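You operate a simulated robot arm through the tools that you are given. There is no shell and no other tool. Be economical: measure what you need, move in short steps, check, and stop when the job is done.

Carry out the task below with a simulated robot arm. There is one attempt and no reset: what you move stays moved.

## Task
Take the grey can and put it on the shelf under the green bench. Take the yellow strap roll and put it on the black shelf by the first gap from the left. Take the steel cup on the top of the green bench and put it away on the top of the low stand. Take the thinner can on the top of the green bench and put it away on the top of the low stand. Any order will do. Set down upright: grey can, steel cup, thinner can.

The check looks at the end state, three seconds after you hand in, the way a careful person would. Anything else that was tipped, shoved, dropped, spilled or broken makes it a failure.

## Robot
A 7-joint arm with a two-finger parallel gripper on a trunk, on a base that drives. Base frame: it is fixed to the floor where the robot stands at the start and does not move with it; the origin is under the middle of the robot, x ahead of it, y to its left, z up. Readings come in m, rad, newtons and seconds.
Its first joint turns from -2.601 to 2.601 rad. Places, roughly: black shelf by the first gap [-0.6, -1.1, 0.9]; grey can [3, 0, 1]; shelf under the green bench [2.7, -0.5, 0.3]; steel cup (7x7x8 cm) [2.6, -0.8, 0.9]; thinner can [3.25, -1.25, 1]; top of the low stand [0.9, -4, 0.5]; yellow strap roll (6x6x4 cm) [3.1, -0.6, 0.9]. Payload 3.5 kg.
The tool frame sits at the grasp point between the pads (the TCP): z along the fingers, y along the line on which they close. The tips reach 0.023 m beyond it. The gripper opens to 0.094 m. The fingers are 0.038 m wide and 0.01 m thick; the gripper's body (0.054 by 0.096 m) begins 0.039 m behind the TCP.
Orientation is that of the tool frame in the base frame, as a unit quaternion [x, y, z, w]. With the fingers straight down and closing along the base's y, the tool's x points along the base's -x, its y along +y and its z along -z.

## Interface
- The arm moves only by the tool servo_tool. Its argument "rows" is a list of rows, each an object (a shift or turn left out is 0, a gripper value left out holds the last) with "dr": the turn, a rotation vector about the base's x, y, z in rad, a list of three; "offset": the shift along the base's x, y, z in m, a list of three; "hand": the opening, from 0 (shut) to 1 (fully open). In form: [{"dr": [ax, ay, az], "offset": [dx, dy, dz], "hand": hand}, ...]. A call has 1 to 8 rows; each row shifts and turns the commanded pose from where the row before left it. Each row takes 0.2 s and may step no farther than 0.05 m and 0.15 rad from the row before; otherwise, or with a gripper value out of range, the whole call is refused. A pose out of reach is approached as far as the arm can. The call stops where the force on the tool passes 40 N (or 10 N more than at its start, if that is more) or the arm is blocked; 0.2 s more then pass. The fingers move at their own pace (about 0.153 m/s each) and stop on an object; they squeeze with about 39 N. The grip force told is the motor's: it shows also when the fingers shut on nothing. Time passes only in rows, and 0.2 s behind the last, so rows that do not move let the fingers close. It gives the time, the measured TCP pose, the force on the tool (base axes), the opening and the grip force at its end, in the units of the frame above (readings bear some noise), with the torque about the TCP (base axes, N m) and any sound that the robot's microphone picked up.
- Cameras (640 x 400 px; columns grow to the right, rows downward): "scene" is now at [-0.2652, 0.1269, 1.3023]; the picture's right is [-0.71, -0.71, 0.00], its down [-0.17, 0.17, -0.97] and it looks along [0.69, -0.68, -0.25] (base axes); focal length 214 px, centre (320, 200). "wrist" rides on the gripper at [0.086, 0.016, -0.075] in the tool frame; the picture's right is [-0.18, 0.98, 0.00], its down [-0.58, -0.11, -0.81] and it looks along [-0.79, -0.15, 0.59] (tool axes); focal length 243 px, centre (320, 200). There is no depth. A picture from a camera that has moved, and an enlarged one, comes with that camera's place and axes in the base frame and with its lens.
- capture(camera): a new picture of that camera. No time passes.
- steer(legs): drives the robot by 1 to 6 legs, each [ahead, left, turn to the left] in m, m and rad, along the robot's own axes; the way and the turn of a leg run together, so that a leg with both is an arc; at most 1.5 m and 3.142 rad a leg. The arm and the cameras ride along, it lands a little off, and it stops where it bumps. It gives what a move gives.
- pan_tilt(pan, tilt): turns the head with the scene camera to pan (to the left, within 2.496 rad either way) and tilt (down, from -0.506 to 1.204), counted from straight ahead of the robot. It gives what a move gives.
- zoom(camera, box): a new picture of the part [left, top, right, bottom] of that camera's present view, enlarged. No time passes.
- sign_off(): hands the job in; it is judged then, once.

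Go step by step. Nothing tells you exact positions but the pictures and the camera data: compare them with the known pose of the tool, close in by small moves and look again before you grip or let go. The budget is 165 turns and 120 pictures, counting those below and the enlarged ones. Unless the task says otherwise, let go and move clear before handing in, and close with one line.

The tools are called after "Call:" by a JSON object that holds its "op" and its "data". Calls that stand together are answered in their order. servo_tool: Moves the arm, as the interface text tells. Its arguments: {"type":"object","properties":{"rows":{"type":"array","items":{"type":"object","properties":{"dr":{"type":"array","items":{"type":"number"}},"offset":{"type":"array","items":{"type":"number"}},"hand":{"type":"number"}}}}},"required":["rows"]} The other tools are called the same way: steer (legs) drives the base; pan_tilt (pan, tilt) turns the head that bears the scene camera; capture (camera) takes a picture; zoom (camera, box) takes an enlarged picture of a part of a camera's view; sign_off () hands the job in.

At the start:

```text
t: 0.0
position: [1.0635, 0.2689, 1.116]
tcp_rot: [0.001, 1.0, 0.001, 0.0]
force: [-0.4, 0.1, 0.5]
ft_torque: [-0.02, 0.02, 0.02]
width: 0.0937
gripper_force: 0.1
robot x, y, heading: [-0.0026, 0.0036, 0.004]
head pan, tilt: [-0.784, 0.25]
```

scene: 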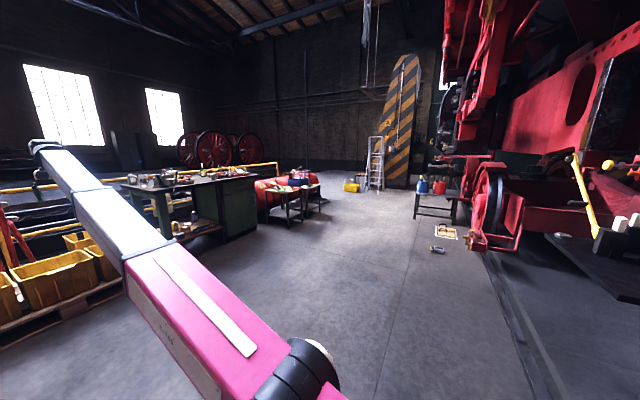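
wrist: 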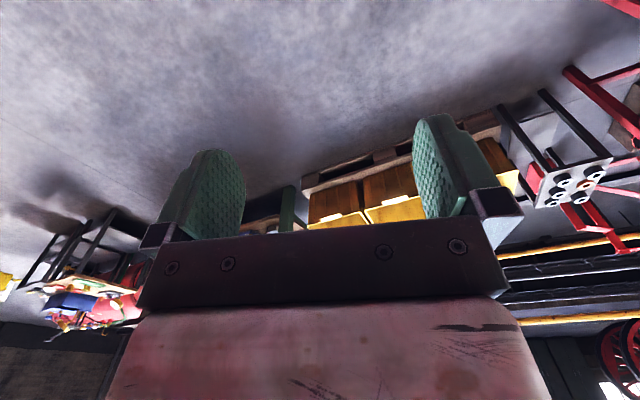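

I see the green bench left of the picture's middle and a low stand further off. I look closer at the bench, and also at the other places.

Call:
{"op": "zoom", "data": {"camera": "scene", "box": [100, 140, 340, 290]}}

Call:
{"op": "zoom", "data": {"camera": "scene", "box": [400, 150, 520, 260]}}

Call:
{"op": "pan_tilt", "data": {"pan": -2.0, "tilt": 0.4}}

Call:
{"op": "capture", "data": {"camera": "scene"}}

```text
2.67 times, centred on (220, 215) of scene
camera zoom: at [-0.2652, 0.1269, 1.3023], right [-0.71, -0.71, 0.0], down [-0.17, 0.17, -0.97], along [0.69, -0.68, -0.25], focal length 572 px, centre (587, 160)
```

zoom: 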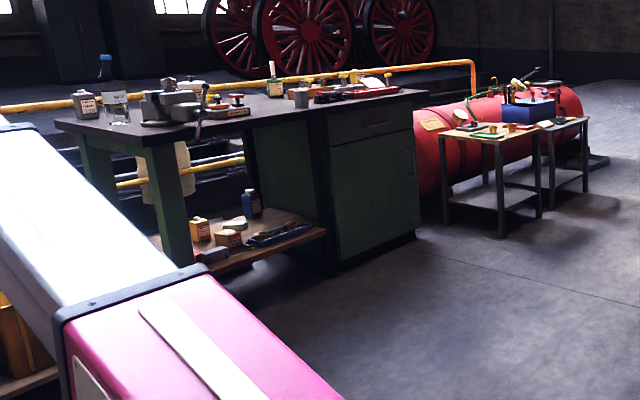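

```text
3.64 times, centred on (460, 205) of scene
camera zoom: at [-0.2652, 0.1269, 1.3023], right [-0.71, -0.71, 0.0], down [-0.17, 0.17, -0.97], along [0.69, -0.68, -0.25], focal length 780 px, centre (-189, 182)
```

zoom: 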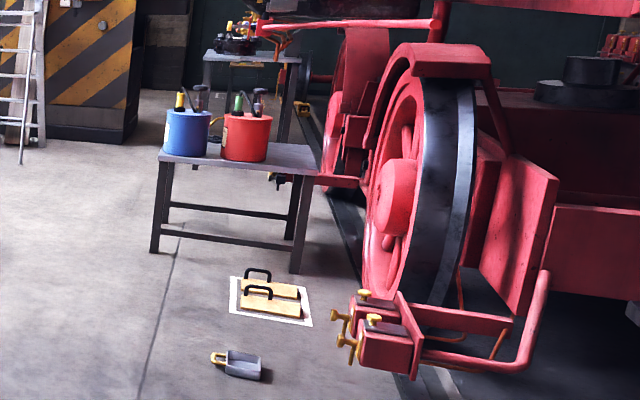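

```text
t: 1.4
position: [1.0637, 0.2674, 1.1163]
tcp_rot: [0.0, 1.0, 0.0, 0.0]
force: [-0.5, 0.3, -0.1]
ft_torque: [-0.02, 0.02, 0.0]
width: 0.0938
gripper_force: 0.1
robot x, y, heading: [0.0014, -0.0007, 0.004]
head pan, tilt: [-2.0, 0.4]
```

```text
115 pictures are left
camera scene: at [-0.3699, 0.1085, 1.2883], right [-0.91, 0.42, 0.0], down [0.16, 0.35, -0.92], along [-0.38, -0.84, -0.39], focal length 214 px, centre (320, 200)
```

scene: 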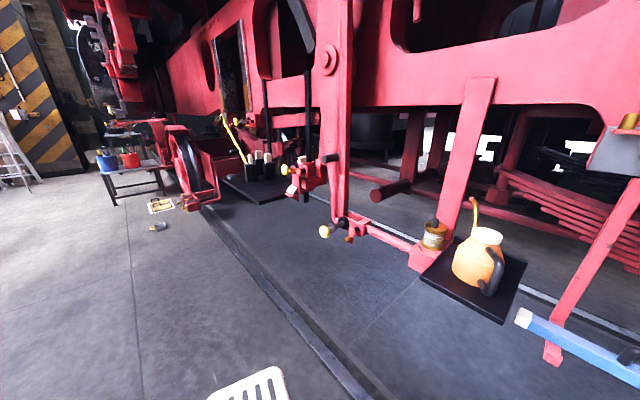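

The black shelf by the given coordinates projects to about pixel (269,183), the left of two shelves. I zoom in there and then look at the low stand region.

Call:
{"op": "zoom", "data": {"camera": "scene", "box": [200, 110, 360, 210]}}

Call:
{"op": "pan_tilt", "data": {"pan": -1.3, "tilt": 0.3}}

Call:
{"op": "capture", "data": {"camera": "scene"}}

Call:
{"op": "pan_tilt", "data": {"pan": -0.2, "tilt": 0.3}}

Call:
{"op": "capture", "data": {"camera": "scene"}}

```text
4.00 times, centred on (280, 160) of scene
camera zoom: at [-0.3699, 0.1085, 1.2883], right [-0.91, 0.42, 0.0], down [0.16, 0.35, -0.92], along [-0.38, -0.84, -0.39], focal length 858 px, centre (480, 360)
```

zoom: 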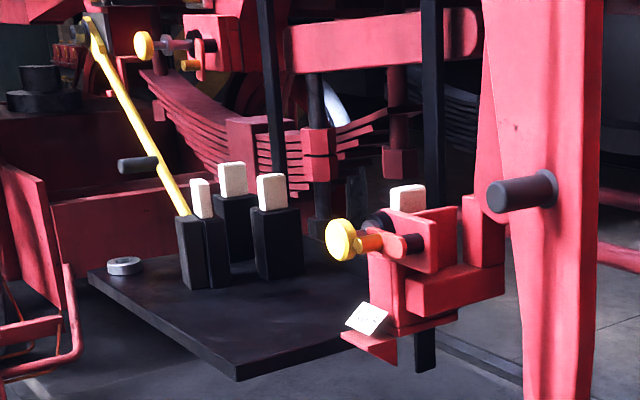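

```text
t: 2.5
position: [1.0638, 0.2695, 1.1159]
tcp_rot: [0.001, 1.0, 0.0, 0.0]
force: [0.2, 0.7, -0.7]
ft_torque: [0.01, -0.01, -0.01]
width: 0.0943
gripper_force: 0.1
robot x, y, heading: [-0.001, 0.001, 0.003]
head pan, tilt: [-1.3, 0.3]
```

```text
113 pictures are left
camera scene: at [-0.3065, 0.1028, 1.2975], right [-0.96, -0.27, 0.0], down [-0.08, 0.29, -0.96], along [0.25, -0.92, -0.3], focal length 214 px, centre (320, 200)
```

scene: 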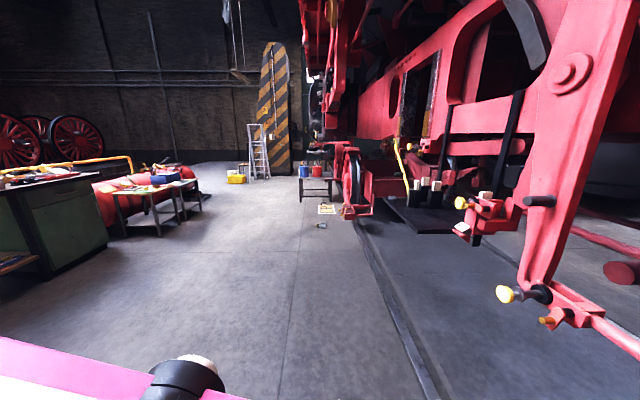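

```text
t: 3.8
position: [1.0647, 0.2694, 1.1172]
tcp_rot: [0.0, 1.0, 0.0, 0.0]
force: [0.1, -0.6, -0.3]
ft_torque: [0.04, -0.02, -0.04]
width: 0.094
gripper_force: 0.1
robot x, y, heading: [0.0003, -0.0027, -0.002]
head pan, tilt: [-0.201, 0.3]
```

```text
112 pictures are left
camera scene: at [-0.2399, 0.1741, 1.2976], right [-0.2, -0.98, 0.0], down [-0.29, 0.06, -0.96], along [0.94, -0.19, -0.3], focal length 214 px, centre (320, 200)
```

scene: 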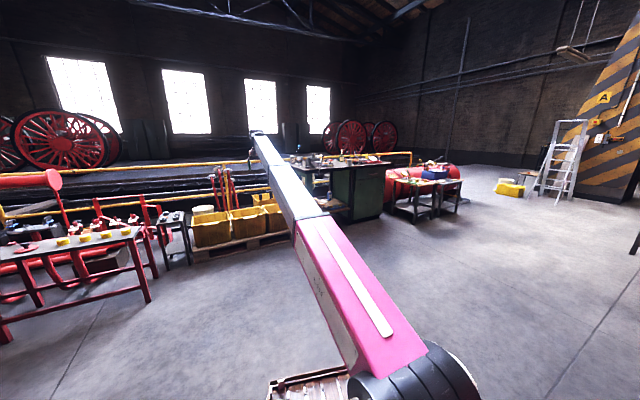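

The bench appears rotated about 0.38 rad, with the low stand far right (blue and red cans on it) and the shelf beside the locomotive. I pull the arm in a bit, then drive to a viewing spot before the bench.

Call:
{"op": "servo_tool", "data": {"rows": [{"offset": [-0.05, -0.03, 0.02], "hand": 1}, {"offset": [-0.05, -0.03, 0.02]}, {"offset": [-0.05, -0.03, 0.02]}, {"offset": [-0.05, -0.03, 0.02]}, {"offset": [-0.05, -0.03, 0.02]}, {"offset": [-0.05, -0.03, 0]}, {"offset": [-0.05, -0.03, 0]}, {"offset": [-0.05, -0.03, 0]}]}}

Call:
{"op": "steer", "data": {"legs": [[1.3, -0.6, 0.0], [0, 0, 0.38]]}}

Call:
{"op": "pan_tilt", "data": {"pan": 0.0, "tilt": 0.35}}

Call:
{"op": "capture", "data": {"camera": "scene"}}

```text
refused: row 1 steps farther than a row can; nothing moved
```

```text
t: 11.9
position: [2.1627, 0.0115, 1.1171]
tcp_rot: [-0.178, 0.984, 0.0, 0.0]
force: [-0.1, 0.9, 0.2]
ft_torque: [0.01, 0.0, 0.03]
width: 0.0939
gripper_force: 0.0
robot x, y, heading: [1.2577, -0.611, 0.357]
head pan, tilt: [-0.201, 0.3]
```

```text
t: 12.7
position: [2.1618, 0.0101, 1.1163]
tcp_rot: [-0.179, 0.984, 0.001, 0.001]
force: [0.0, 0.4, -0.1]
ft_torque: [0.02, 0.0, 0.02]
width: 0.0941
gripper_force: 0.1
robot x, y, heading: [1.2552, -0.6145, 0.361]
head pan, tilt: [0.0, 0.351]
```

```text
111 pictures are left
camera scene: at [0.9704, -0.5177, 1.2929], right [0.35, -0.94, 0.0], down [-0.32, -0.12, -0.94], along [0.88, 0.33, -0.34], focal length 214 px, centre (320, 200)
```

scene: 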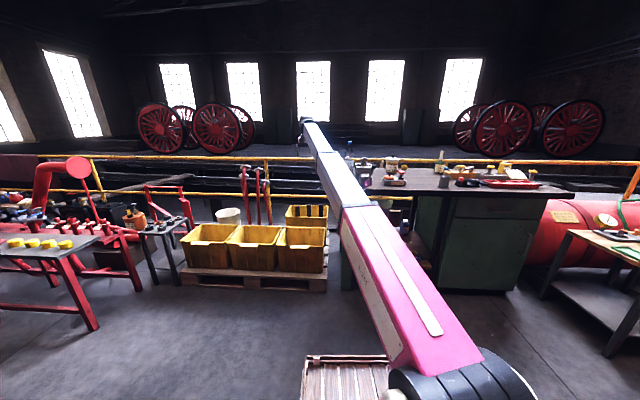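

The bench is nearly square to me now, its right front corner near (2.72,-1.57). I fold the arm in so that it does not block the view.

Call:
{"op": "servo_tool", "data": {"rows": [{"offset": [-0.042, -0.016, 0.02], "hand": 1}, {"offset": [-0.042, -0.016, 0.02]}, {"offset": [-0.042, -0.016, 0.02]}, {"offset": [-0.042, -0.016, 0.02]}, {"offset": [-0.042, -0.016, 0.02]}, {"offset": [-0.042, -0.016, 0]}, {"offset": [-0.042, -0.016, 0]}, {"offset": [-0.042, -0.016, 0]}]}}

Call:
{"op": "servo_tool", "data": {"rows": [{"offset": [0.016, -0.045, 0]}, {"offset": [0.016, -0.045, 0]}, {"offset": [0.016, -0.045, 0]}, {"offset": [0.016, -0.045, 0]}, {"offset": [0.016, -0.045, 0]}, {"offset": [0.016, -0.045, 0]}, {"offset": [0.016, -0.045, 0]}, {"offset": [0.016, -0.045, 0]}]}}

Call:
{"op": "capture", "data": {"camera": "scene"}}

Call:
{"op": "capture", "data": {"camera": "wrist"}}

```text
t: 13.5
position: [2.0331, -0.0356, 1.174]
tcp_rot: [-0.179, 0.984, 0.001, 0.007]
force: [3.2, 1.3, -8.8]
ft_torque: [0.1, -0.58, -0.1]
width: 0.094
gripper_force: 0.0
robot x, y, heading: [1.2609, -0.615, 0.358]
head pan, tilt: [0.0, 0.351]
stopped in row 4: the force on the tool passed its limit at 66 N (the readings are from after the stop); the commanded pose is now the measured one
```

```text
t: 13.9
position: [2.0465, -0.0706, 1.1758]
tcp_rot: [-0.176, 0.984, 0.002, 0.01]
force: [2.5, -0.2, -2.2]
ft_torque: [0.21, -0.1, 0.11]
width: 0.0939
gripper_force: 0.1
robot x, y, heading: [1.2616, -0.6123, 0.362]
head pan, tilt: [0.0, 0.351]
stopped in row 1: the force on the tool passed its limit at 50 N (the readings are from after the stop); the commanded pose is now the measured one
```

```text
110 pictures are left
camera scene: at [0.9705, -0.5176, 1.2928], right [0.35, -0.94, 0.0], down [-0.32, -0.12, -0.94], along [0.88, 0.33, -0.34], focal length 214 px, centre (320, 200)
```

scene: 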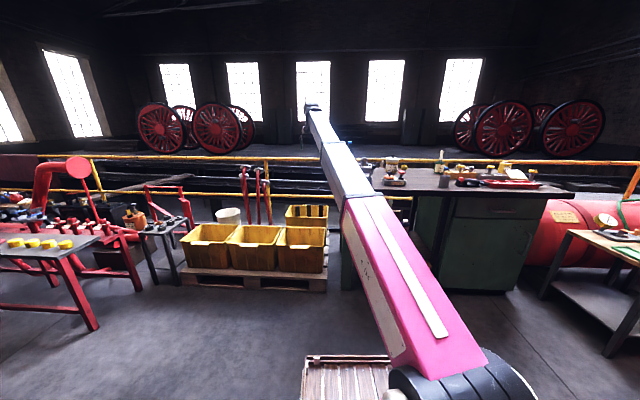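

```text
109 pictures are left
camera wrist: at [1.9574, -0.0852, 1.2482], right [-0.17, 0.99, 0.0], down [0.57, 0.09, 0.82], along [0.81, 0.14, -0.57], focal length 243 px, centre (320, 200)
```

wrist: 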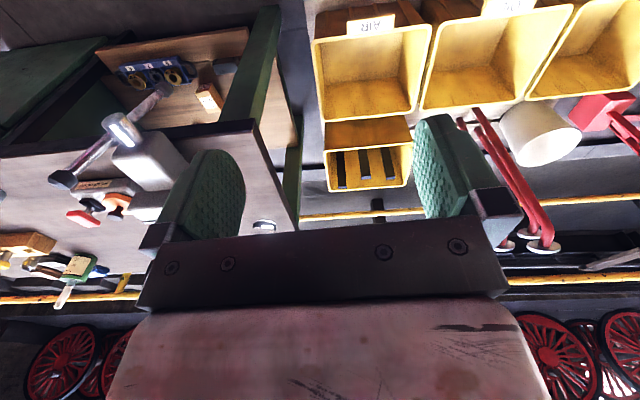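

The stops seem to come from quick starts (no contact visible). I use gentler steps.

Call:
{"op": "servo_tool", "data": {"rows": [{"offset": [-0.01, -0.01, 0.0]}, {"offset": [-0.015, -0.015, 0.0]}, {"offset": [-0.02, -0.02, 0.0]}, {"offset": [-0.02, -0.03, 0.0]}, {"offset": [-0.02, -0.03, 0]}, {"offset": [-0.02, -0.03, 0]}, {"offset": [-0.02, -0.02, 0]}, {"offset": [-0.01, -0.01, 0]}]}}

```text
t: 14.5
position: [2.0296, -0.0879, 1.1763]
tcp_rot: [-0.173, 0.985, 0.003, 0.015]
force: [4.9, 2.6, -9.8]
ft_torque: [0.07, -0.58, -0.14]
width: 0.0939
gripper_force: 0.1
robot x, y, heading: [1.2598, -0.6133, 0.363]
head pan, tilt: [0.0, 0.351]
stopped in row 2: the force on the tool passed its limit at 46 N (the readings are from after the stop); the commanded pose is now the measured one
```

Perhaps the stretched elbow causes the jerks; I move slowly straight inward.

Call:
{"op": "servo_tool", "data": {"rows": [{"offset": [-0.004, -0.003, 0.0]}, {"offset": [-0.008, -0.006, 0.0]}, {"offset": [-0.012, -0.009, 0.0]}, {"offset": [-0.016, -0.012, 0.0]}, {"offset": [-0.016, -0.012, 0]}, {"offset": [-0.016, -0.012, 0]}, {"offset": [-0.016, -0.012, 0]}, {"offset": [-0.01, -0.008, 0]}]}}

Call:
{"op": "zoom", "data": {"camera": "scene", "box": [280, 80, 480, 220]}}

```text
t: 15.2
position: [2.0181, -0.0983, 1.1767]
tcp_rot: [-0.172, 0.985, 0.005, 0.018]
force: [5.4, 3.4, -9.6]
ft_torque: [0.03, -0.59, -0.15]
width: 0.0939
gripper_force: 0.0
robot x, y, heading: [1.2598, -0.6143, 0.359]
head pan, tilt: [0.0, 0.351]
stopped in row 3: the force on the tool passed its limit at 45 N (the readings are from after the stop); the commanded pose is now the measured one
```

```text
2.86 times, centred on (380, 150) of scene
camera zoom: at [0.9705, -0.5175, 1.2928], right [0.35, -0.94, 0.0], down [-0.32, -0.12, -0.94], along [0.88, 0.33, -0.34], focal length 613 px, centre (149, 343)
```

zoom: 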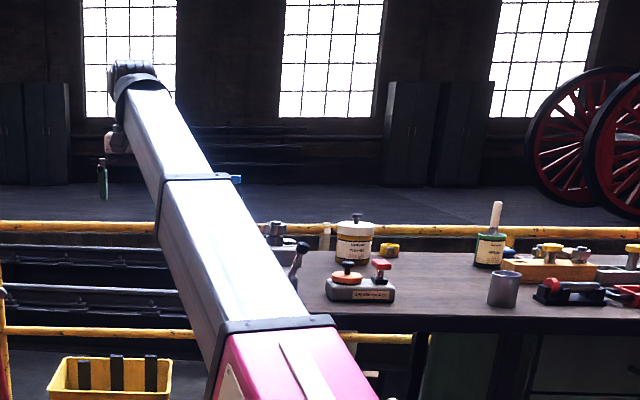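

A steady force remains though nothing seems touched. I test with a still row to see whether it decays.

Call:
{"op": "servo_tool", "data": {"rows": [{"offset": [0, 0, 0]}, {"offset": [0, 0, 0]}, {"offset": [0, 0, 0]}]}}

Call:
{"op": "capture", "data": {"camera": "wrist"}}

```text
t: 16.0
position: [2.0161, -0.0988, 1.1763]
tcp_rot: [-0.171, 0.985, 0.004, 0.017]
force: [7.5, 4.0, -17.7]
ft_torque: [0.14, -1.14, -0.22]
width: 0.0938
gripper_force: 0.1
robot x, y, heading: [1.2619, -0.6144, 0.359]
head pan, tilt: [0.0, 0.351]
```

```text
107 pictures are left
camera wrist: at [1.9267, -0.1135, 1.248], right [-0.16, 0.99, 0.01], down [0.56, 0.08, 0.83], along [0.81, 0.14, -0.56], focal length 243 px, centre (320, 200)
```

wrist: 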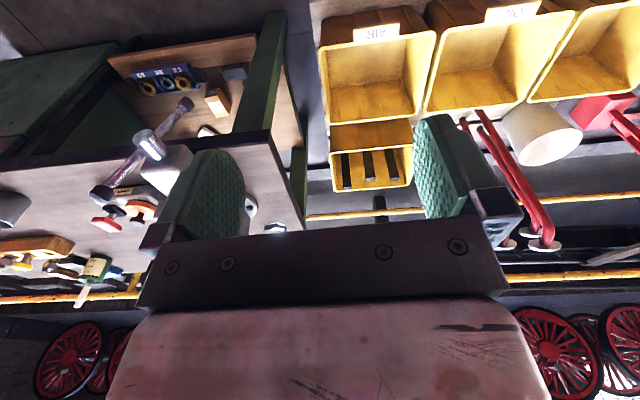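

It looks like the wrist folds against its own forearm: the gripper is pushed as I pull in and up. I tilt the fingers outward to free it.

Call:
{"op": "servo_tool", "data": {"rows": [{"offset": [0.01, 0.004, -0.005]}, {"dr": [0.021, -0.056, 0]}, {"dr": [0.035, -0.094, 0]}, {"dr": [0.035, -0.094, 0]}, {"dr": [0.035, -0.094, 0]}]}}

Call:
{"op": "capture", "data": {"camera": "scene"}}

```text
t: 17.2
position: [2.0261, -0.094, 1.1715]
tcp_rot: [-0.168, 0.966, 0.036, 0.193]
force: [0.4, -0.7, 0.4]
ft_torque: [-0.02, 0.01, 0.0]
width: 0.0941
gripper_force: 0.0
robot x, y, heading: [1.2589, -0.6134, 0.357]
head pan, tilt: [0.0, 0.351]
```

```text
106 pictures are left
camera scene: at [0.9705, -0.5175, 1.2928], right [0.35, -0.94, 0.0], down [-0.32, -0.12, -0.94], along [0.88, 0.33, -0.34], focal length 214 px, centre (320, 200)
```

scene: 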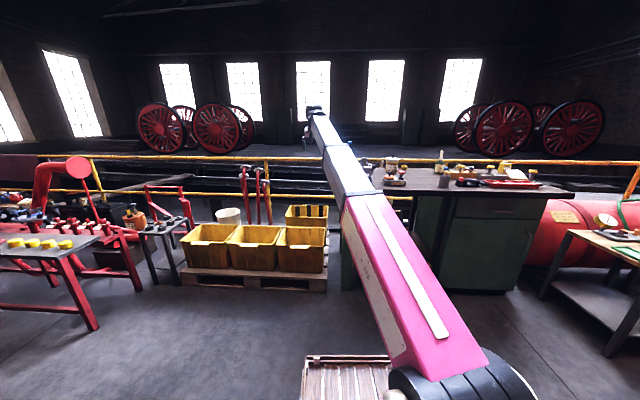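

The force is gone, so that was self-contact. I retract the arm with the fingers tilted outward further.

Call:
{"op": "servo_tool", "data": {"rows": [{"offset": [-0.013, -0.018, 0], "dr": [0.018, -0.047, 0]}, {"offset": [-0.026, -0.036, 0], "dr": [0.035, -0.094, 0]}, {"offset": [-0.026, -0.036, 0], "dr": [0.035, -0.094, 0]}, {"offset": [-0.026, -0.036, 0], "dr": [0.035, -0.094, 0]}, {"offset": [-0.026, -0.036, 0]}, {"offset": [-0.026, -0.036, 0]}, {"offset": [-0.026, -0.036, 0]}, {"offset": [-0.02, -0.02, 0]}]}}

Call:
{"op": "capture", "data": {"camera": "scene"}}

Call:
{"op": "capture", "data": {"camera": "wrist"}}

```text
t: 19.0
position: [1.8376, -0.3493, 1.1719]
tcp_rot: [-0.16, 0.917, 0.068, 0.358]
force: [0.4, -1.5, -0.6]
ft_torque: [0.0, -0.03, 0.0]
width: 0.0941
gripper_force: 0.1
robot x, y, heading: [1.2647, -0.6133, 0.359]
head pan, tilt: [0.0, 0.351]
```

```text
105 pictures are left
camera scene: at [0.9705, -0.5175, 1.2928], right [0.35, -0.94, 0.0], down [-0.32, -0.12, -0.94], along [0.88, 0.33, -0.34], focal length 214 px, centre (320, 200)
```

scene: 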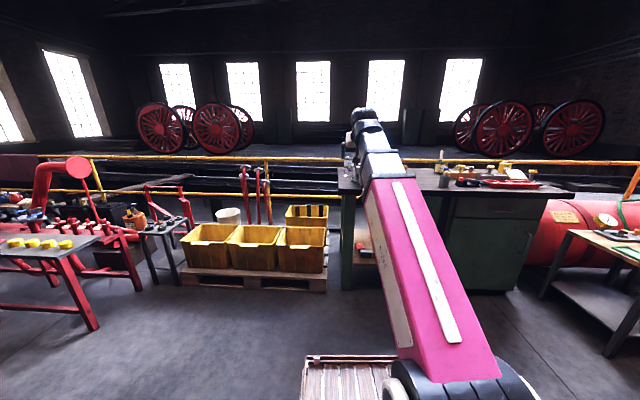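

```text
104 pictures are left
camera wrist: at [1.724, -0.3728, 1.1684], right [-0.21, 0.97, 0.13], down [-0.07, -0.15, 0.99], along [0.97, 0.2, 0.1], focal length 243 px, centre (320, 200)
```

wrist: 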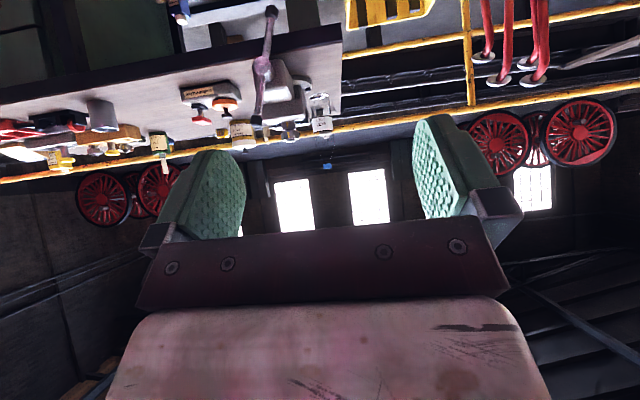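

Now the wrist view shows the bench top (upside down). I zoom on it.

Call:
{"op": "zoom", "data": {"camera": "wrist", "box": [140, 0, 360, 180]}}

Call:
{"op": "zoom", "data": {"camera": "wrist", "box": [0, 60, 200, 180]}}

Call:
{"op": "zoom", "data": {"camera": "scene", "box": [320, 130, 600, 300]}}

```text
2.22 times, centred on (250, 90) of wrist
camera zoom: at [1.724, -0.3728, 1.1684], right [-0.21, 0.97, 0.13], down [-0.07, -0.15, 0.99], along [0.97, 0.2, 0.1], focal length 539 px, centre (476, 444)
```

zoom: 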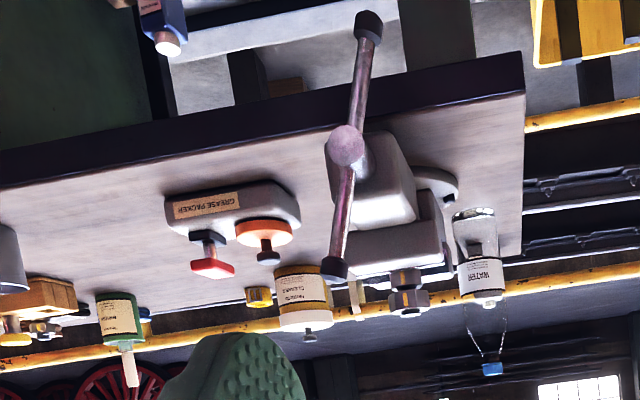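

```text
3.20 times, centred on (100, 120) of wrist
camera zoom: at [1.724, -0.3728, 1.1684], right [-0.21, 0.97, 0.13], down [-0.07, -0.15, 0.99], along [0.97, 0.2, 0.1], focal length 776 px, centre (1024, 456)
```

zoom: 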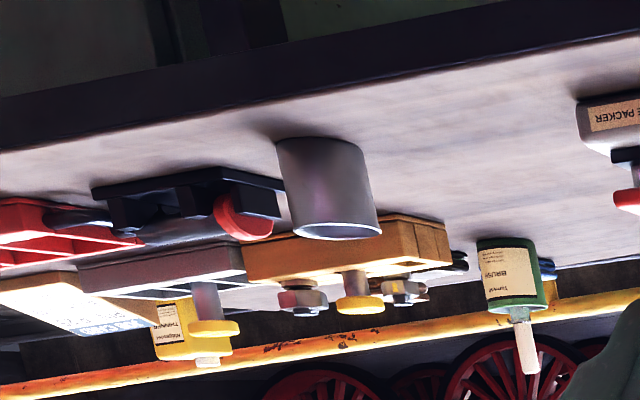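

```text
2.29 times, centred on (460, 215) of scene
camera zoom: at [0.9705, -0.5175, 1.2928], right [0.35, -0.94, 0.0], down [-0.32, -0.12, -0.94], along [0.88, 0.33, -0.34], focal length 490 px, centre (0, 166)
```

zoom: 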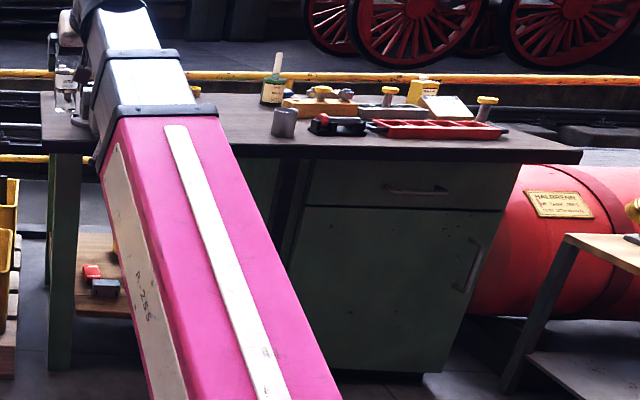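

Everything is identified: the water bottle with the grey can near it at the left rear, the roll beside a paint tin, the cup at the front, the yellow thinner can at the right rear. I look down to learn the robot's own front extent.

Call:
{"op": "pan_tilt", "data": {"pan": 0.3, "tilt": 1.1}}

Call:
{"op": "capture", "data": {"camera": "scene"}}

```text
t: 20.1
position: [1.8383, -0.3483, 1.1726]
tcp_rot: [-0.16, 0.917, 0.067, 0.358]
force: [-0.5, -0.7, -0.5]
ft_torque: [0.0, 0.0, 0.01]
width: 0.094
gripper_force: 0.1
robot x, y, heading: [1.2624, -0.6172, 0.359]
head pan, tilt: [0.3, 1.1]
```

```text
100 pictures are left
camera scene: at [0.9333, -0.5116, 1.2315], right [0.61, -0.79, 0.0], down [-0.7, -0.55, -0.45], along [0.36, 0.28, -0.89], focal length 214 px, centre (320, 200)
```

scene: 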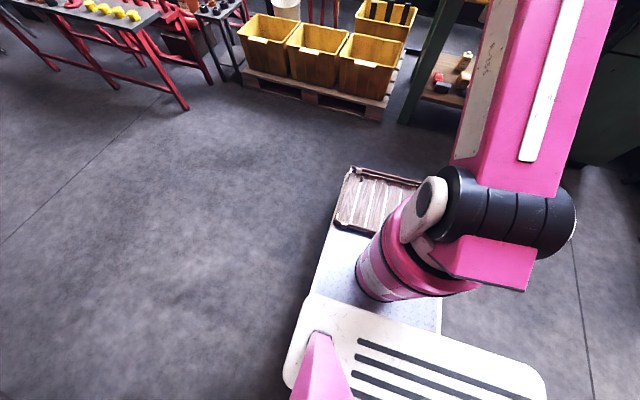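

The base deck reaches about 0.36 m ahead of the arm's axis and less to the sides, so I will stand with my right side to the bench (yaw ≈0.28) for better reach. I turn, then slide closer.

Call:
{"op": "steer", "data": {"legs": [[0, 0, 1.495], [0.04, -0.6, 0]]}}

Call:
{"op": "pan_tilt", "data": {"pan": -1.3, "tilt": 0.7}}

Call:
{"op": "capture", "data": {"camera": "scene"}}

```text
t: 27.1
position: [1.6052, 0.1883, 1.172]
tcp_rot: [0.74, -0.565, -0.294, -0.217]
force: [-0.5, -0.2, -0.3]
ft_torque: [-0.03, 0.01, -0.04]
width: 0.094
gripper_force: 0.1
robot x, y, heading: [1.8248, -0.4129, 1.853]
head pan, tilt: [0.3, 1.1]
```

```text
t: 28.8
position: [1.6055, 0.1873, 1.1732]
tcp_rot: [0.74, -0.566, -0.292, -0.218]
force: [-0.4, -1.4, -0.4]
ft_torque: [0.05, -0.03, 0.01]
width: 0.0939
gripper_force: 0.0
robot x, y, heading: [1.8299, -0.4072, 1.853]
head pan, tilt: [-1.3, 0.7]
```

```text
99 pictures are left
camera scene: at [1.8061, -0.7313, 1.2614], right [0.52, -0.85, 0.0], down [-0.55, -0.34, -0.76], along [0.65, 0.4, -0.64], focal length 214 px, centre (320, 200)
```

scene: 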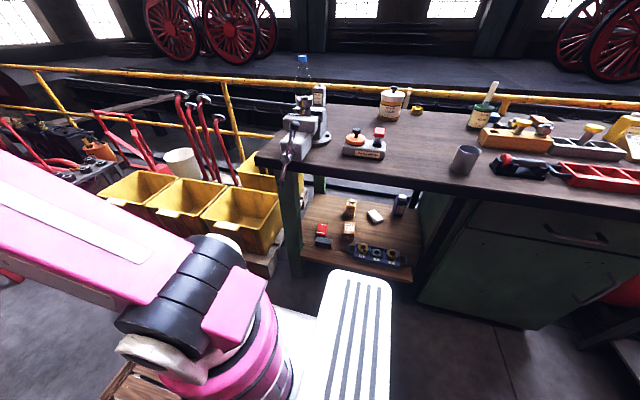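

An excellent view of the bench top and lower shelf. I zoom for positions.

Call:
{"op": "zoom", "data": {"camera": "scene", "box": [240, 50, 460, 190]}}

Call:
{"op": "zoom", "data": {"camera": "scene", "box": [280, 170, 440, 280]}}

Call:
{"op": "zoom", "data": {"camera": "scene", "box": [430, 70, 640, 200]}}

```text
2.86 times, centred on (350, 120) of scene
camera zoom: at [1.8061, -0.7313, 1.2614], right [0.52, -0.85, 0.0], down [-0.55, -0.34, -0.76], along [0.65, 0.4, -0.64], focal length 613 px, centre (234, 429)
```

zoom: 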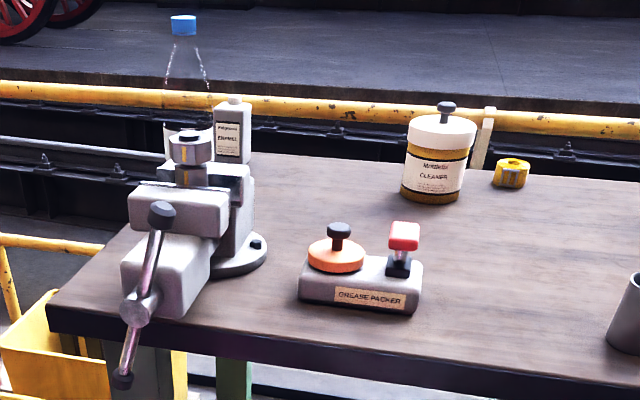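

```text
3.64 times, centred on (360, 225) of scene
camera zoom: at [1.8061, -0.7313, 1.2614], right [0.52, -0.85, 0.0], down [-0.55, -0.34, -0.76], along [0.65, 0.4, -0.64], focal length 780 px, centre (174, 109)
```

zoom: 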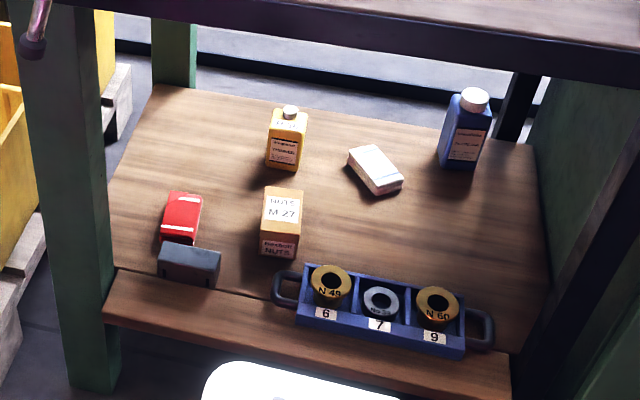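

```text
3.05 times, centred on (535, 135) of scene
camera zoom: at [1.8061, -0.7313, 1.2614], right [0.52, -0.85, 0.0], down [-0.55, -0.34, -0.76], along [0.65, 0.4, -0.64], focal length 654 px, centre (-335, 398)
```

zoom: 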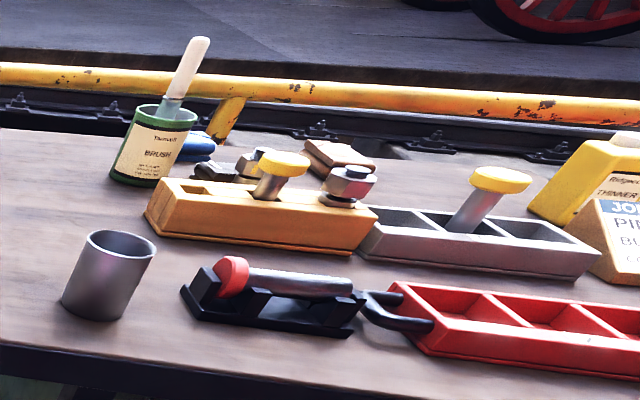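

Positions so far: bench top z≈0.865, front-left corner (2.30,-0.14), inward normal (0.96,0.28); grey can ≈(2.94,-0.03) behind the bottle (2.70,-0.11); roll (3.11,-0.55); cup (2.60,-0.81); thinner can near (3.2,-1.35). The can is best reached from the left around the bottle, so I drive ahead along the bins.

Call:
{"op": "steer", "data": {"legs": [[0.58, 0, 0], [0, -0.13, 0]]}}

Call:
{"op": "pan_tilt", "data": {"pan": -1.6, "tilt": 0.8}}

Call:
{"op": "capture", "data": {"camera": "scene"}}

```text
t: 33.0
position: [1.5643, 0.7879, 1.1727]
tcp_rot: [0.741, -0.564, -0.294, -0.217]
force: [-0.9, 1.1, -0.4]
ft_torque: [0.03, 0.03, 0.0]
width: 0.0939
gripper_force: 0.1
robot x, y, heading: [1.7838, 0.1915, 1.854]
head pan, tilt: [-1.3, 0.7]
```

```text
t: 33.8
position: [1.565, 0.7878, 1.1736]
tcp_rot: [0.741, -0.565, -0.293, -0.217]
force: [0.4, -0.8, -0.2]
ft_torque: [0.03, 0.03, 0.01]
width: 0.0941
gripper_force: 0.0
robot x, y, heading: [1.7862, 0.1922, 1.853]
head pan, tilt: [-1.6, 0.799]
```

```text
95 pictures are left
camera scene: at [1.7714, -0.1556, 1.2532], right [0.25, -0.97, 0.0], down [-0.69, -0.18, -0.7], along [0.68, 0.17, -0.72], focal length 214 px, centre (320, 200)
```

scene: 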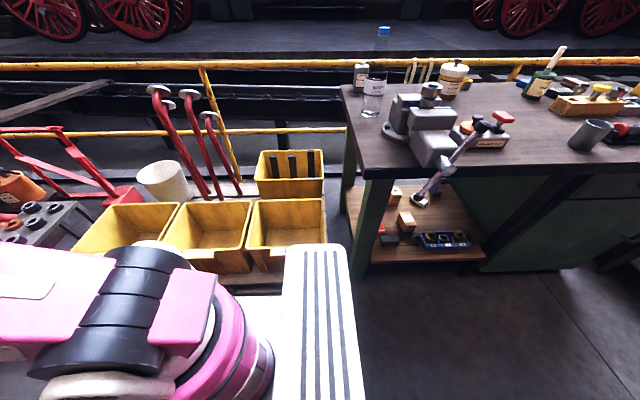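

Good clear view of can and bottle from here. I zoom in.

Call:
{"op": "zoom", "data": {"camera": "scene", "box": [320, 10, 480, 130]}}

Call:
{"op": "pan_tilt", "data": {"pan": -1.6, "tilt": 1.2}}

Call:
{"op": "capture", "data": {"camera": "scene"}}

```text
3.33 times, centred on (400, 70) of scene
camera zoom: at [1.7714, -0.1556, 1.2532], right [0.25, -0.97, 0.0], down [-0.69, -0.18, -0.7], along [0.68, 0.17, -0.72], focal length 715 px, centre (53, 633)
```

zoom: 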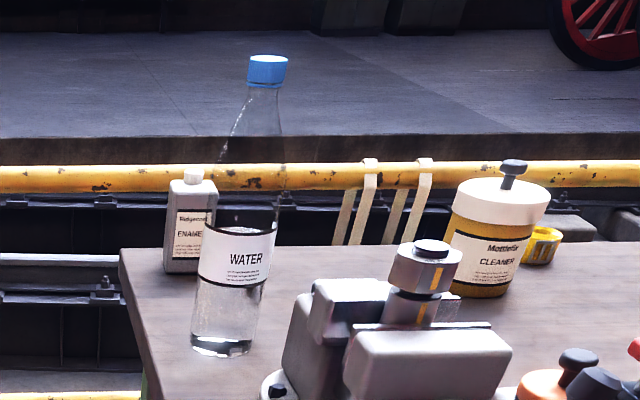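

```text
t: 34.7
position: [1.5637, 0.7875, 1.1731]
tcp_rot: [0.741, -0.564, -0.294, -0.217]
force: [-0.1, -0.3, -0.4]
ft_torque: [0.0, -0.02, -0.01]
width: 0.0941
gripper_force: 0.1
robot x, y, heading: [1.7863, 0.1894, 1.855]
head pan, tilt: [-1.6, 1.201]
```

```text
93 pictures are left
camera scene: at [1.7475, -0.1619, 1.2255], right [0.25, -0.97, 0.0], down [-0.9, -0.23, -0.36], along [0.35, 0.09, -0.93], focal length 214 px, centre (320, 200)
```

scene: 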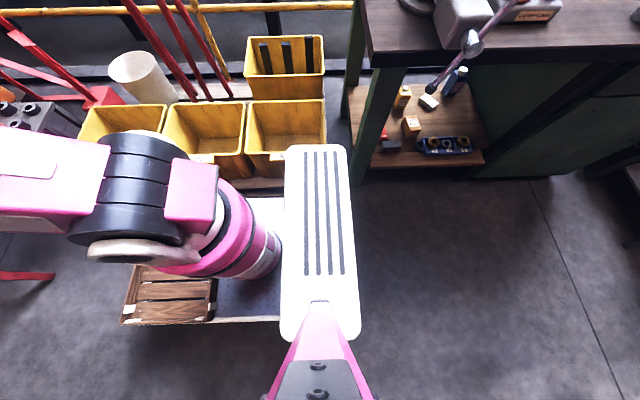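

The deck's half-width is about 0.22, so I can slide 0.12 m closer. Then I swing the arm round to the right side toward the bench.

Call:
{"op": "steer", "data": {"legs": [[0, -0.12, 0]]}}

Call:
{"op": "servo_tool", "data": {"rows": [{"offset": [0.042, 0.0139, 0], "dr": [0, 0, -0.0693]}, {"offset": [0.0428, 0.011, 0], "dr": [0, 0, -0.0693]}, {"offset": [0.0435, 0.008, 0], "dr": [0, 0, -0.0693]}, {"offset": [0.0439, 0.005, 0], "dr": [0, 0, -0.0693]}, {"offset": [0.0442, 0.0019, 0], "dr": [0, 0, -0.0693]}, {"offset": [0.0442, -0.0011, 0], "dr": [0, 0, -0.0693]}, {"offset": [0.044, -0.0042, 0], "dr": [0, 0, -0.0693]}, {"offset": [0.0436, -0.0072, 0], "dr": [0, 0, -0.0693]}]}}

Call:
{"op": "servo_tool", "data": {"rows": [{"offset": [0.043, -0.0102, 0], "dr": [0, 0, -0.0693]}, {"offset": [0.0422, -0.0132, 0], "dr": [0, 0, -0.0693]}, {"offset": [0.0412, -0.0161, 0], "dr": [0, 0, -0.0693]}, {"offset": [0.04, -0.0189, 0], "dr": [0, 0, -0.0693]}, {"offset": [0.0386, -0.0216, 0], "dr": [0, 0, -0.0693]}, {"offset": [0.037, -0.0243, 0], "dr": [0, 0, -0.0693]}, {"offset": [0.0352, -0.0267, 0], "dr": [0, 0, -0.0693]}, {"offset": [0.0333, -0.0291, 0], "dr": [0, 0, -0.0693]}]}}

```text
t: 35.9
position: [1.6419, 0.8054, 1.1722]
tcp_rot: [0.743, -0.56, -0.295, -0.217]
force: [2.3, 0.6, 0.5]
ft_torque: [-0.07, 0.13, 0.1]
width: 0.0939
gripper_force: 0.0
robot x, y, heading: [1.8654, 0.2148, 1.866]
head pan, tilt: [-1.6, 1.201]
```

```text
t: 37.7
position: [1.9909, 0.8317, 1.1726]
tcp_rot: [-0.561, 0.743, 0.225, 0.287]
force: [-0.3, 0.7, 0.3]
ft_torque: [0.01, 0.02, -0.04]
width: 0.094
gripper_force: 0.0
robot x, y, heading: [1.8668, 0.2123, 1.859]
head pan, tilt: [-1.6, 1.201]
```

```text
t: 39.5
position: [2.3004, 0.6732, 1.1718]
tcp_rot: [-0.336, 0.868, 0.136, 0.338]
force: [0.5, 1.3, -0.4]
ft_torque: [0.0, 0.04, 0.01]
width: 0.094
gripper_force: 0.0
robot x, y, heading: [1.8656, 0.2117, 1.861]
head pan, tilt: [-1.6, 1.201]
```

The swing works; the slide landed only 0.08 m nearer, so I check for contact and continue the swing.

Call:
{"op": "servo_tool", "data": {"rows": [{"offset": [0.0311, -0.0314, 0], "dr": [0, 0, -0.0693]}, {"offset": [0.0289, -0.0334, 0], "dr": [0, 0, -0.0693]}, {"offset": [0.0265, -0.0353, 0], "dr": [0, 0, -0.0693]}, {"offset": [0.024, -0.0371, 0], "dr": [0, 0, -0.0693]}, {"offset": [0.0214, -0.0387, 0], "dr": [0, 0, -0.0693]}, {"offset": [0.0187, -0.0401, 0], "dr": [0, 0, -0.0693]}, {"offset": [0.0158, -0.0413, 0], "dr": [0, 0, -0.0693]}, {"offset": [0.0129, -0.0423, 0], "dr": [0, 0, -0.0693]}]}}

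Call:
{"op": "capture", "data": {"camera": "wrist"}}

Call:
{"op": "pan_tilt", "data": {"pan": -1.4, "tilt": 0.9}}

Call:
{"op": "capture", "data": {"camera": "scene"}}

```text
t: 41.3
position: [2.4796, 0.3732, 1.1749]
tcp_rot: [-0.085, 0.927, 0.039, 0.363]
force: [0.4, 1.0, 0.1]
ft_torque: [0.01, -0.02, 0.0]
width: 0.0939
gripper_force: 0.0
robot x, y, heading: [1.8681, 0.2112, 1.86]
head pan, tilt: [-1.6, 1.201]
```

```text
92 pictures are left
camera wrist: at [2.3631, 0.3683, 1.1699], right [-0.05, 0.99, 0.13], down [-0.1, -0.14, 0.99], along [0.99, 0.04, 0.1], focal length 243 px, centre (320, 200)
```

wrist: 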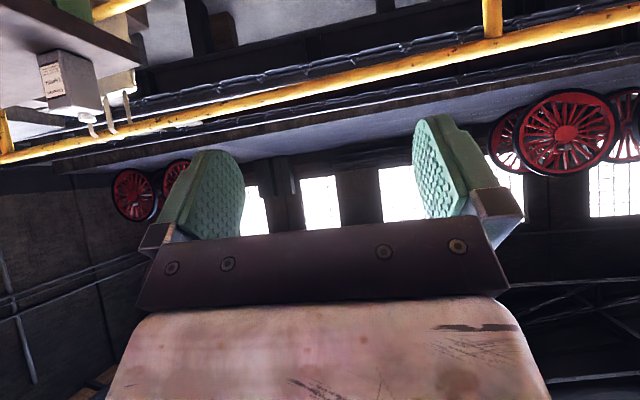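

```text
t: 42.1
position: [2.4796, 0.3745, 1.1746]
tcp_rot: [-0.086, 0.927, 0.038, 0.362]
force: [0.1, -0.7, -0.5]
ft_torque: [-0.01, 0.0, -0.03]
width: 0.094
gripper_force: 0.0
robot x, y, heading: [1.8668, 0.2093, 1.861]
head pan, tilt: [-1.4, 0.901]
```

```text
91 pictures are left
camera scene: at [1.8463, -0.1227, 1.2452], right [0.44, -0.9, 0.0], down [-0.7, -0.35, -0.62], along [0.56, 0.28, -0.78], focal length 214 px, centre (320, 200)
```

scene: 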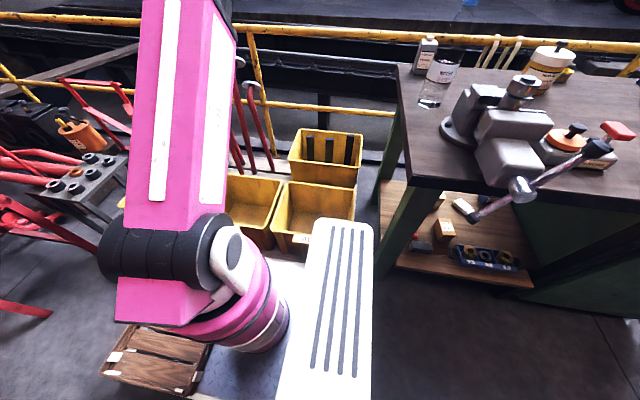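

The can is seen in the wrist view from its left-front corner. Zoom for its faces.

Call:
{"op": "zoom", "data": {"camera": "wrist", "box": [0, 20, 180, 150]}}

Call:
{"op": "zoom", "data": {"camera": "scene", "box": [380, 10, 500, 120]}}

```text
3.08 times, centred on (90, 85) of wrist
camera zoom: at [2.3629, 0.3689, 1.1699], right [-0.05, 0.99, 0.13], down [-0.1, -0.14, 0.99], along [0.99, 0.04, 0.1], focal length 746 px, centre (1028, 554)
```

zoom: 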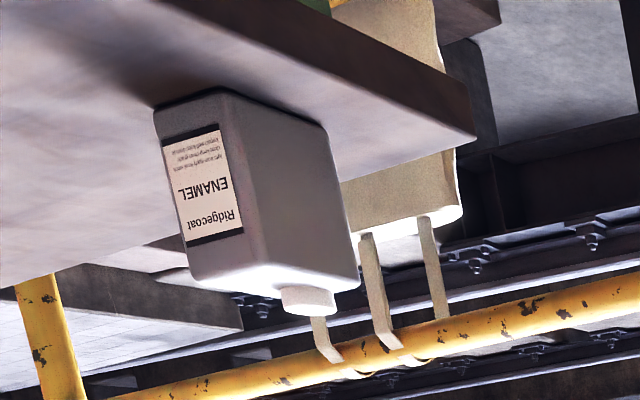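

```text
3.64 times, centred on (440, 65) of scene
camera zoom: at [1.8463, -0.1227, 1.2452], right [0.44, -0.9, 0.0], down [-0.7, -0.35, -0.62], along [0.56, 0.28, -0.78], focal length 780 px, centre (-116, 691)
```

zoom: 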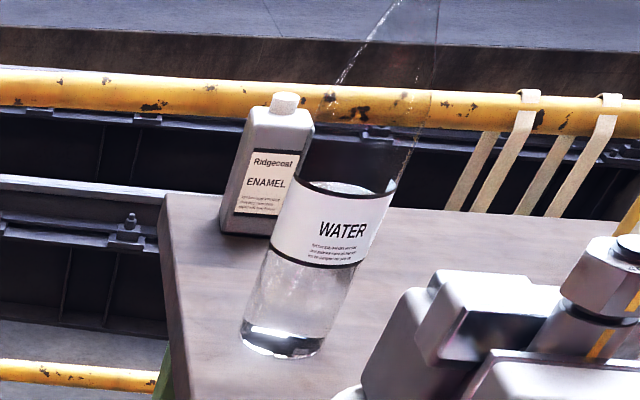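

The can is about 6×6 cm, centred near (2.925,-0.075), yaw ≈0.2. I will take it from the left with the fingers tilted about 45°, hand clear of the bottle, so I yaw the tool clockwise while moving toward it in free air.

Call:
{"op": "servo_tool", "data": {"rows": [{"offset": [0.02, -0.01, 0], "dr": [0, 0, -0.08]}, {"offset": [0.0345, -0.02, 0], "dr": [0, 0, -0.14]}, {"offset": [0.0345, -0.02, 0], "dr": [0, 0, -0.14]}, {"offset": [0.0345, -0.02, 0], "dr": [0, 0, -0.14]}, {"offset": [0.0345, -0.02, 0], "dr": [0, 0, -0.14]}, {"offset": [0.0345, -0.02, 0], "dr": [0, 0, -0.14]}]}}

Call:
{"op": "capture", "data": {"camera": "wrist"}}

Call:
{"op": "capture", "data": {"camera": "scene"}}

```text
t: 43.5
position: [2.6714, 0.2633, 1.1721]
tcp_rot: [0.275, 0.89, -0.102, 0.35]
force: [-1.1, 0.6, 0.8]
ft_torque: [-0.02, -0.04, 0.0]
width: 0.0938
gripper_force: 0.1
robot x, y, heading: [1.8679, 0.2107, 1.859]
head pan, tilt: [-1.4, 0.901]
```

```text
88 pictures are left
camera wrist: at [2.586, 0.3402, 1.1685], right [0.66, 0.74, 0.13], down [-0.17, -0.03, 0.99], along [0.73, -0.67, 0.1], focal length 243 px, centre (320, 200)
```

wrist: 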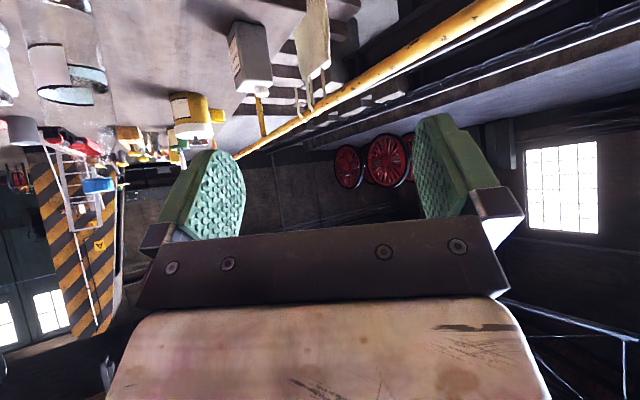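

```text
87 pictures are left
camera scene: at [1.8464, -0.1226, 1.2453], right [0.45, -0.9, 0.0], down [-0.7, -0.35, -0.62], along [0.56, 0.28, -0.78], focal length 214 px, centre (320, 200)
```

scene: 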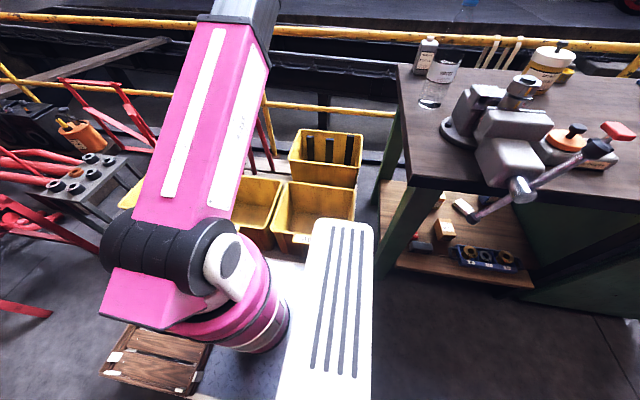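

Continuing to the pre-grasp spot left of the can.

Call:
{"op": "servo_tool", "data": {"rows": [{"offset": [0.02, -0.01, -0.005], "dr": [0, 0, -0.11]}, {"offset": [0.033, -0.022, -0.013], "dr": [0, 0, -0.113]}, {"offset": [0.033, -0.022, -0.013], "dr": [0, 0, -0.113]}, {"offset": [0.033, -0.022, -0.013], "dr": [0, 0, -0.113]}, {"offset": [0.033, -0.022, -0.013], "dr": [0, 0, -0.113]}, {"offset": [0.033, -0.022, -0.013], "dr": [0, 0, -0.113]}, {"offset": [0.033, -0.022, -0.01], "dr": [0, 0, -0.113]}]}}

Call:
{"op": "capture", "data": {"camera": "wrist"}}

Call:
{"op": "capture", "data": {"camera": "scene"}}

```text
t: 45.1
position: [2.8903, 0.1211, 1.0925]
tcp_rot: [0.594, 0.717, -0.229, 0.285]
force: [0.3, 0.7, -0.6]
ft_torque: [0.0, 0.0, 0.03]
width: 0.094
gripper_force: 0.1
robot x, y, heading: [1.8661, 0.2132, 1.859]
head pan, tilt: [-1.4, 0.901]
```

```text
86 pictures are left
camera wrist: at [2.8841, 0.2362, 1.0881], right [0.99, 0.05, 0.13], down [-0.14, 0.1, 0.99], along [0.04, -0.99, 0.1], focal length 243 px, centre (320, 200)
```

wrist: 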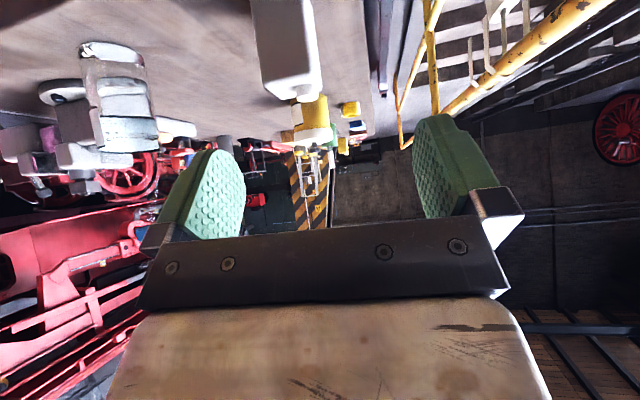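

```text
85 pictures are left
camera scene: at [1.8465, -0.1226, 1.2453], right [0.45, -0.9, 0.0], down [-0.7, -0.35, -0.62], along [0.56, 0.28, -0.78], focal length 214 px, centre (320, 200)
```

scene: 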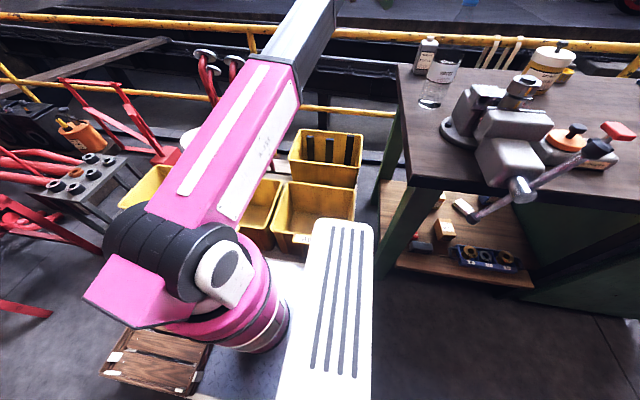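

Tool yaw is aligned with the can; I zoom to measure the remaining sideways offset.

Call:
{"op": "zoom", "data": {"camera": "wrist", "box": [220, 0, 380, 110]}}

```text
3.64 times, centred on (300, 55) of wrist
camera zoom: at [2.8841, 0.2362, 1.0881], right [0.99, 0.05, 0.13], down [-0.14, 0.1, 0.99], along [0.04, -0.99, 0.1], focal length 882 px, centre (393, 727)
```

zoom: 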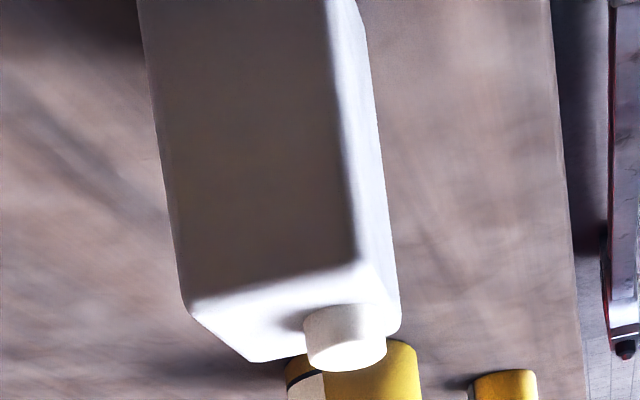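

With z_top ≈0.88 all estimates agree: can centre (2.888,-0.069), yaw 0.28, top ≈0.98. I align the tool yaw and move onto the approach line, then look.

Call:
{"op": "servo_tool", "data": {"rows": [{"offset": [-0.008, -0.02, -0.007], "dr": [0, 0, 0.02]}, {"offset": [-0.013, -0.031, -0.01], "dr": [0, 0, 0.03]}, {"offset": [-0.013, -0.03, -0.01], "dr": [0, 0, 0.03]}]}}

Call:
{"op": "capture", "data": {"camera": "wrist"}}

Call:
{"op": "zoom", "data": {"camera": "scene", "box": [340, 0, 500, 110]}}

```text
t: 45.9
position: [2.8574, 0.0403, 1.0652]
tcp_rot: [0.564, 0.741, -0.217, 0.294]
force: [0.4, -0.7, 0.2]
ft_torque: [0.02, 0.02, -0.01]
width: 0.0939
gripper_force: 0.1
robot x, y, heading: [1.8668, 0.2119, 1.863]
head pan, tilt: [-1.4, 0.901]
```

```text
83 pictures are left
camera wrist: at [2.8409, 0.1548, 1.0604], right [0.98, 0.13, 0.13], down [-0.15, 0.08, 0.99], along [0.12, -0.99, 0.1], focal length 243 px, centre (320, 200)
```

wrist: 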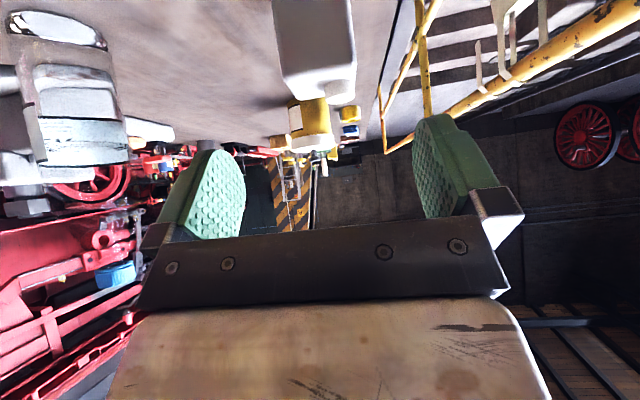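

```text
3.64 times, centred on (420, 55) of scene
camera zoom: at [1.8465, -0.1227, 1.2453], right [0.45, -0.9, 0.0], down [-0.7, -0.35, -0.62], along [0.56, 0.28, -0.78], focal length 780 px, centre (-44, 727)
```

zoom: 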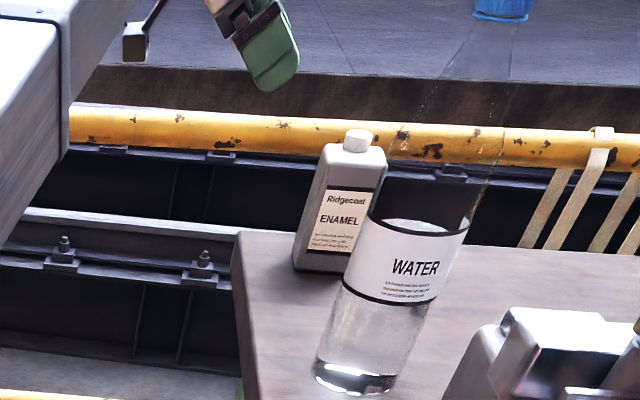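

The can is centred between the fingers. I advance along the tool axis most of the way and look.

Call:
{"op": "servo_tool", "data": {"rows": [{"offset": [0.0038, -0.0131, -0.0147]}, {"offset": [0.0057, -0.0196, -0.022]}, {"offset": [0.0057, -0.0196, -0.022]}, {"offset": [0.0038, -0.0131, -0.0147]}]}}

Call:
{"op": "capture", "data": {"camera": "wrist"}}

Call:
{"op": "zoom", "data": {"camera": "scene", "box": [340, 0, 500, 110]}}

```text
t: 46.9
position: [2.8766, -0.0234, 0.9927]
tcp_rot: [0.564, 0.74, -0.217, 0.293]
force: [0.0, 0.5, 0.2]
ft_torque: [0.01, -0.01, -0.02]
width: 0.0939
gripper_force: 0.0
robot x, y, heading: [1.8658, 0.2169, 1.863]
head pan, tilt: [-1.4, 0.901]
```

```text
81 pictures are left
camera wrist: at [2.8601, 0.0897, 0.9879], right [0.98, 0.13, 0.13], down [-0.15, 0.08, 0.99], along [0.12, -0.99, 0.1], focal length 243 px, centre (320, 200)
```

wrist: 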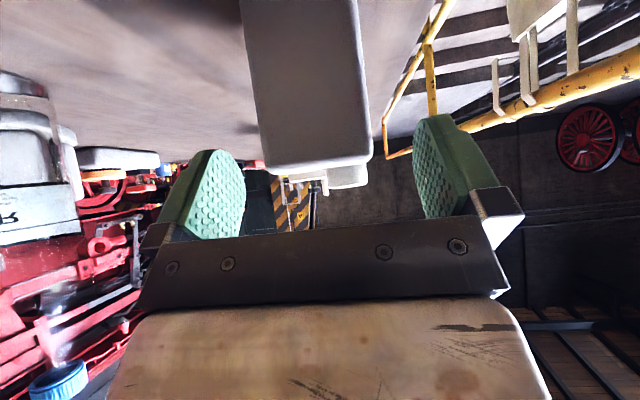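

```text
3.64 times, centred on (420, 55) of scene
camera zoom: at [1.8465, -0.1226, 1.2453], right [0.45, -0.9, 0.0], down [-0.7, -0.35, -0.62], along [0.56, 0.28, -0.78], focal length 780 px, centre (-44, 727)
```

zoom: 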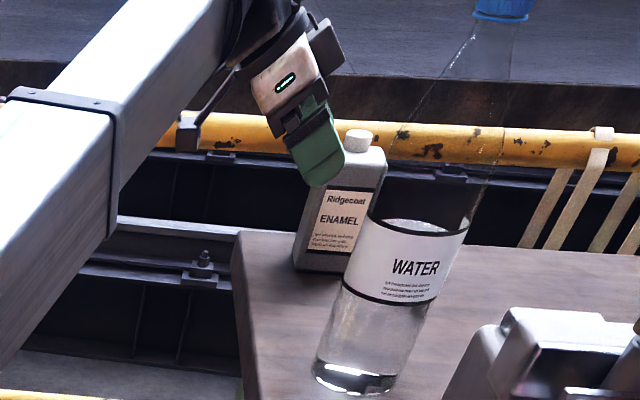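

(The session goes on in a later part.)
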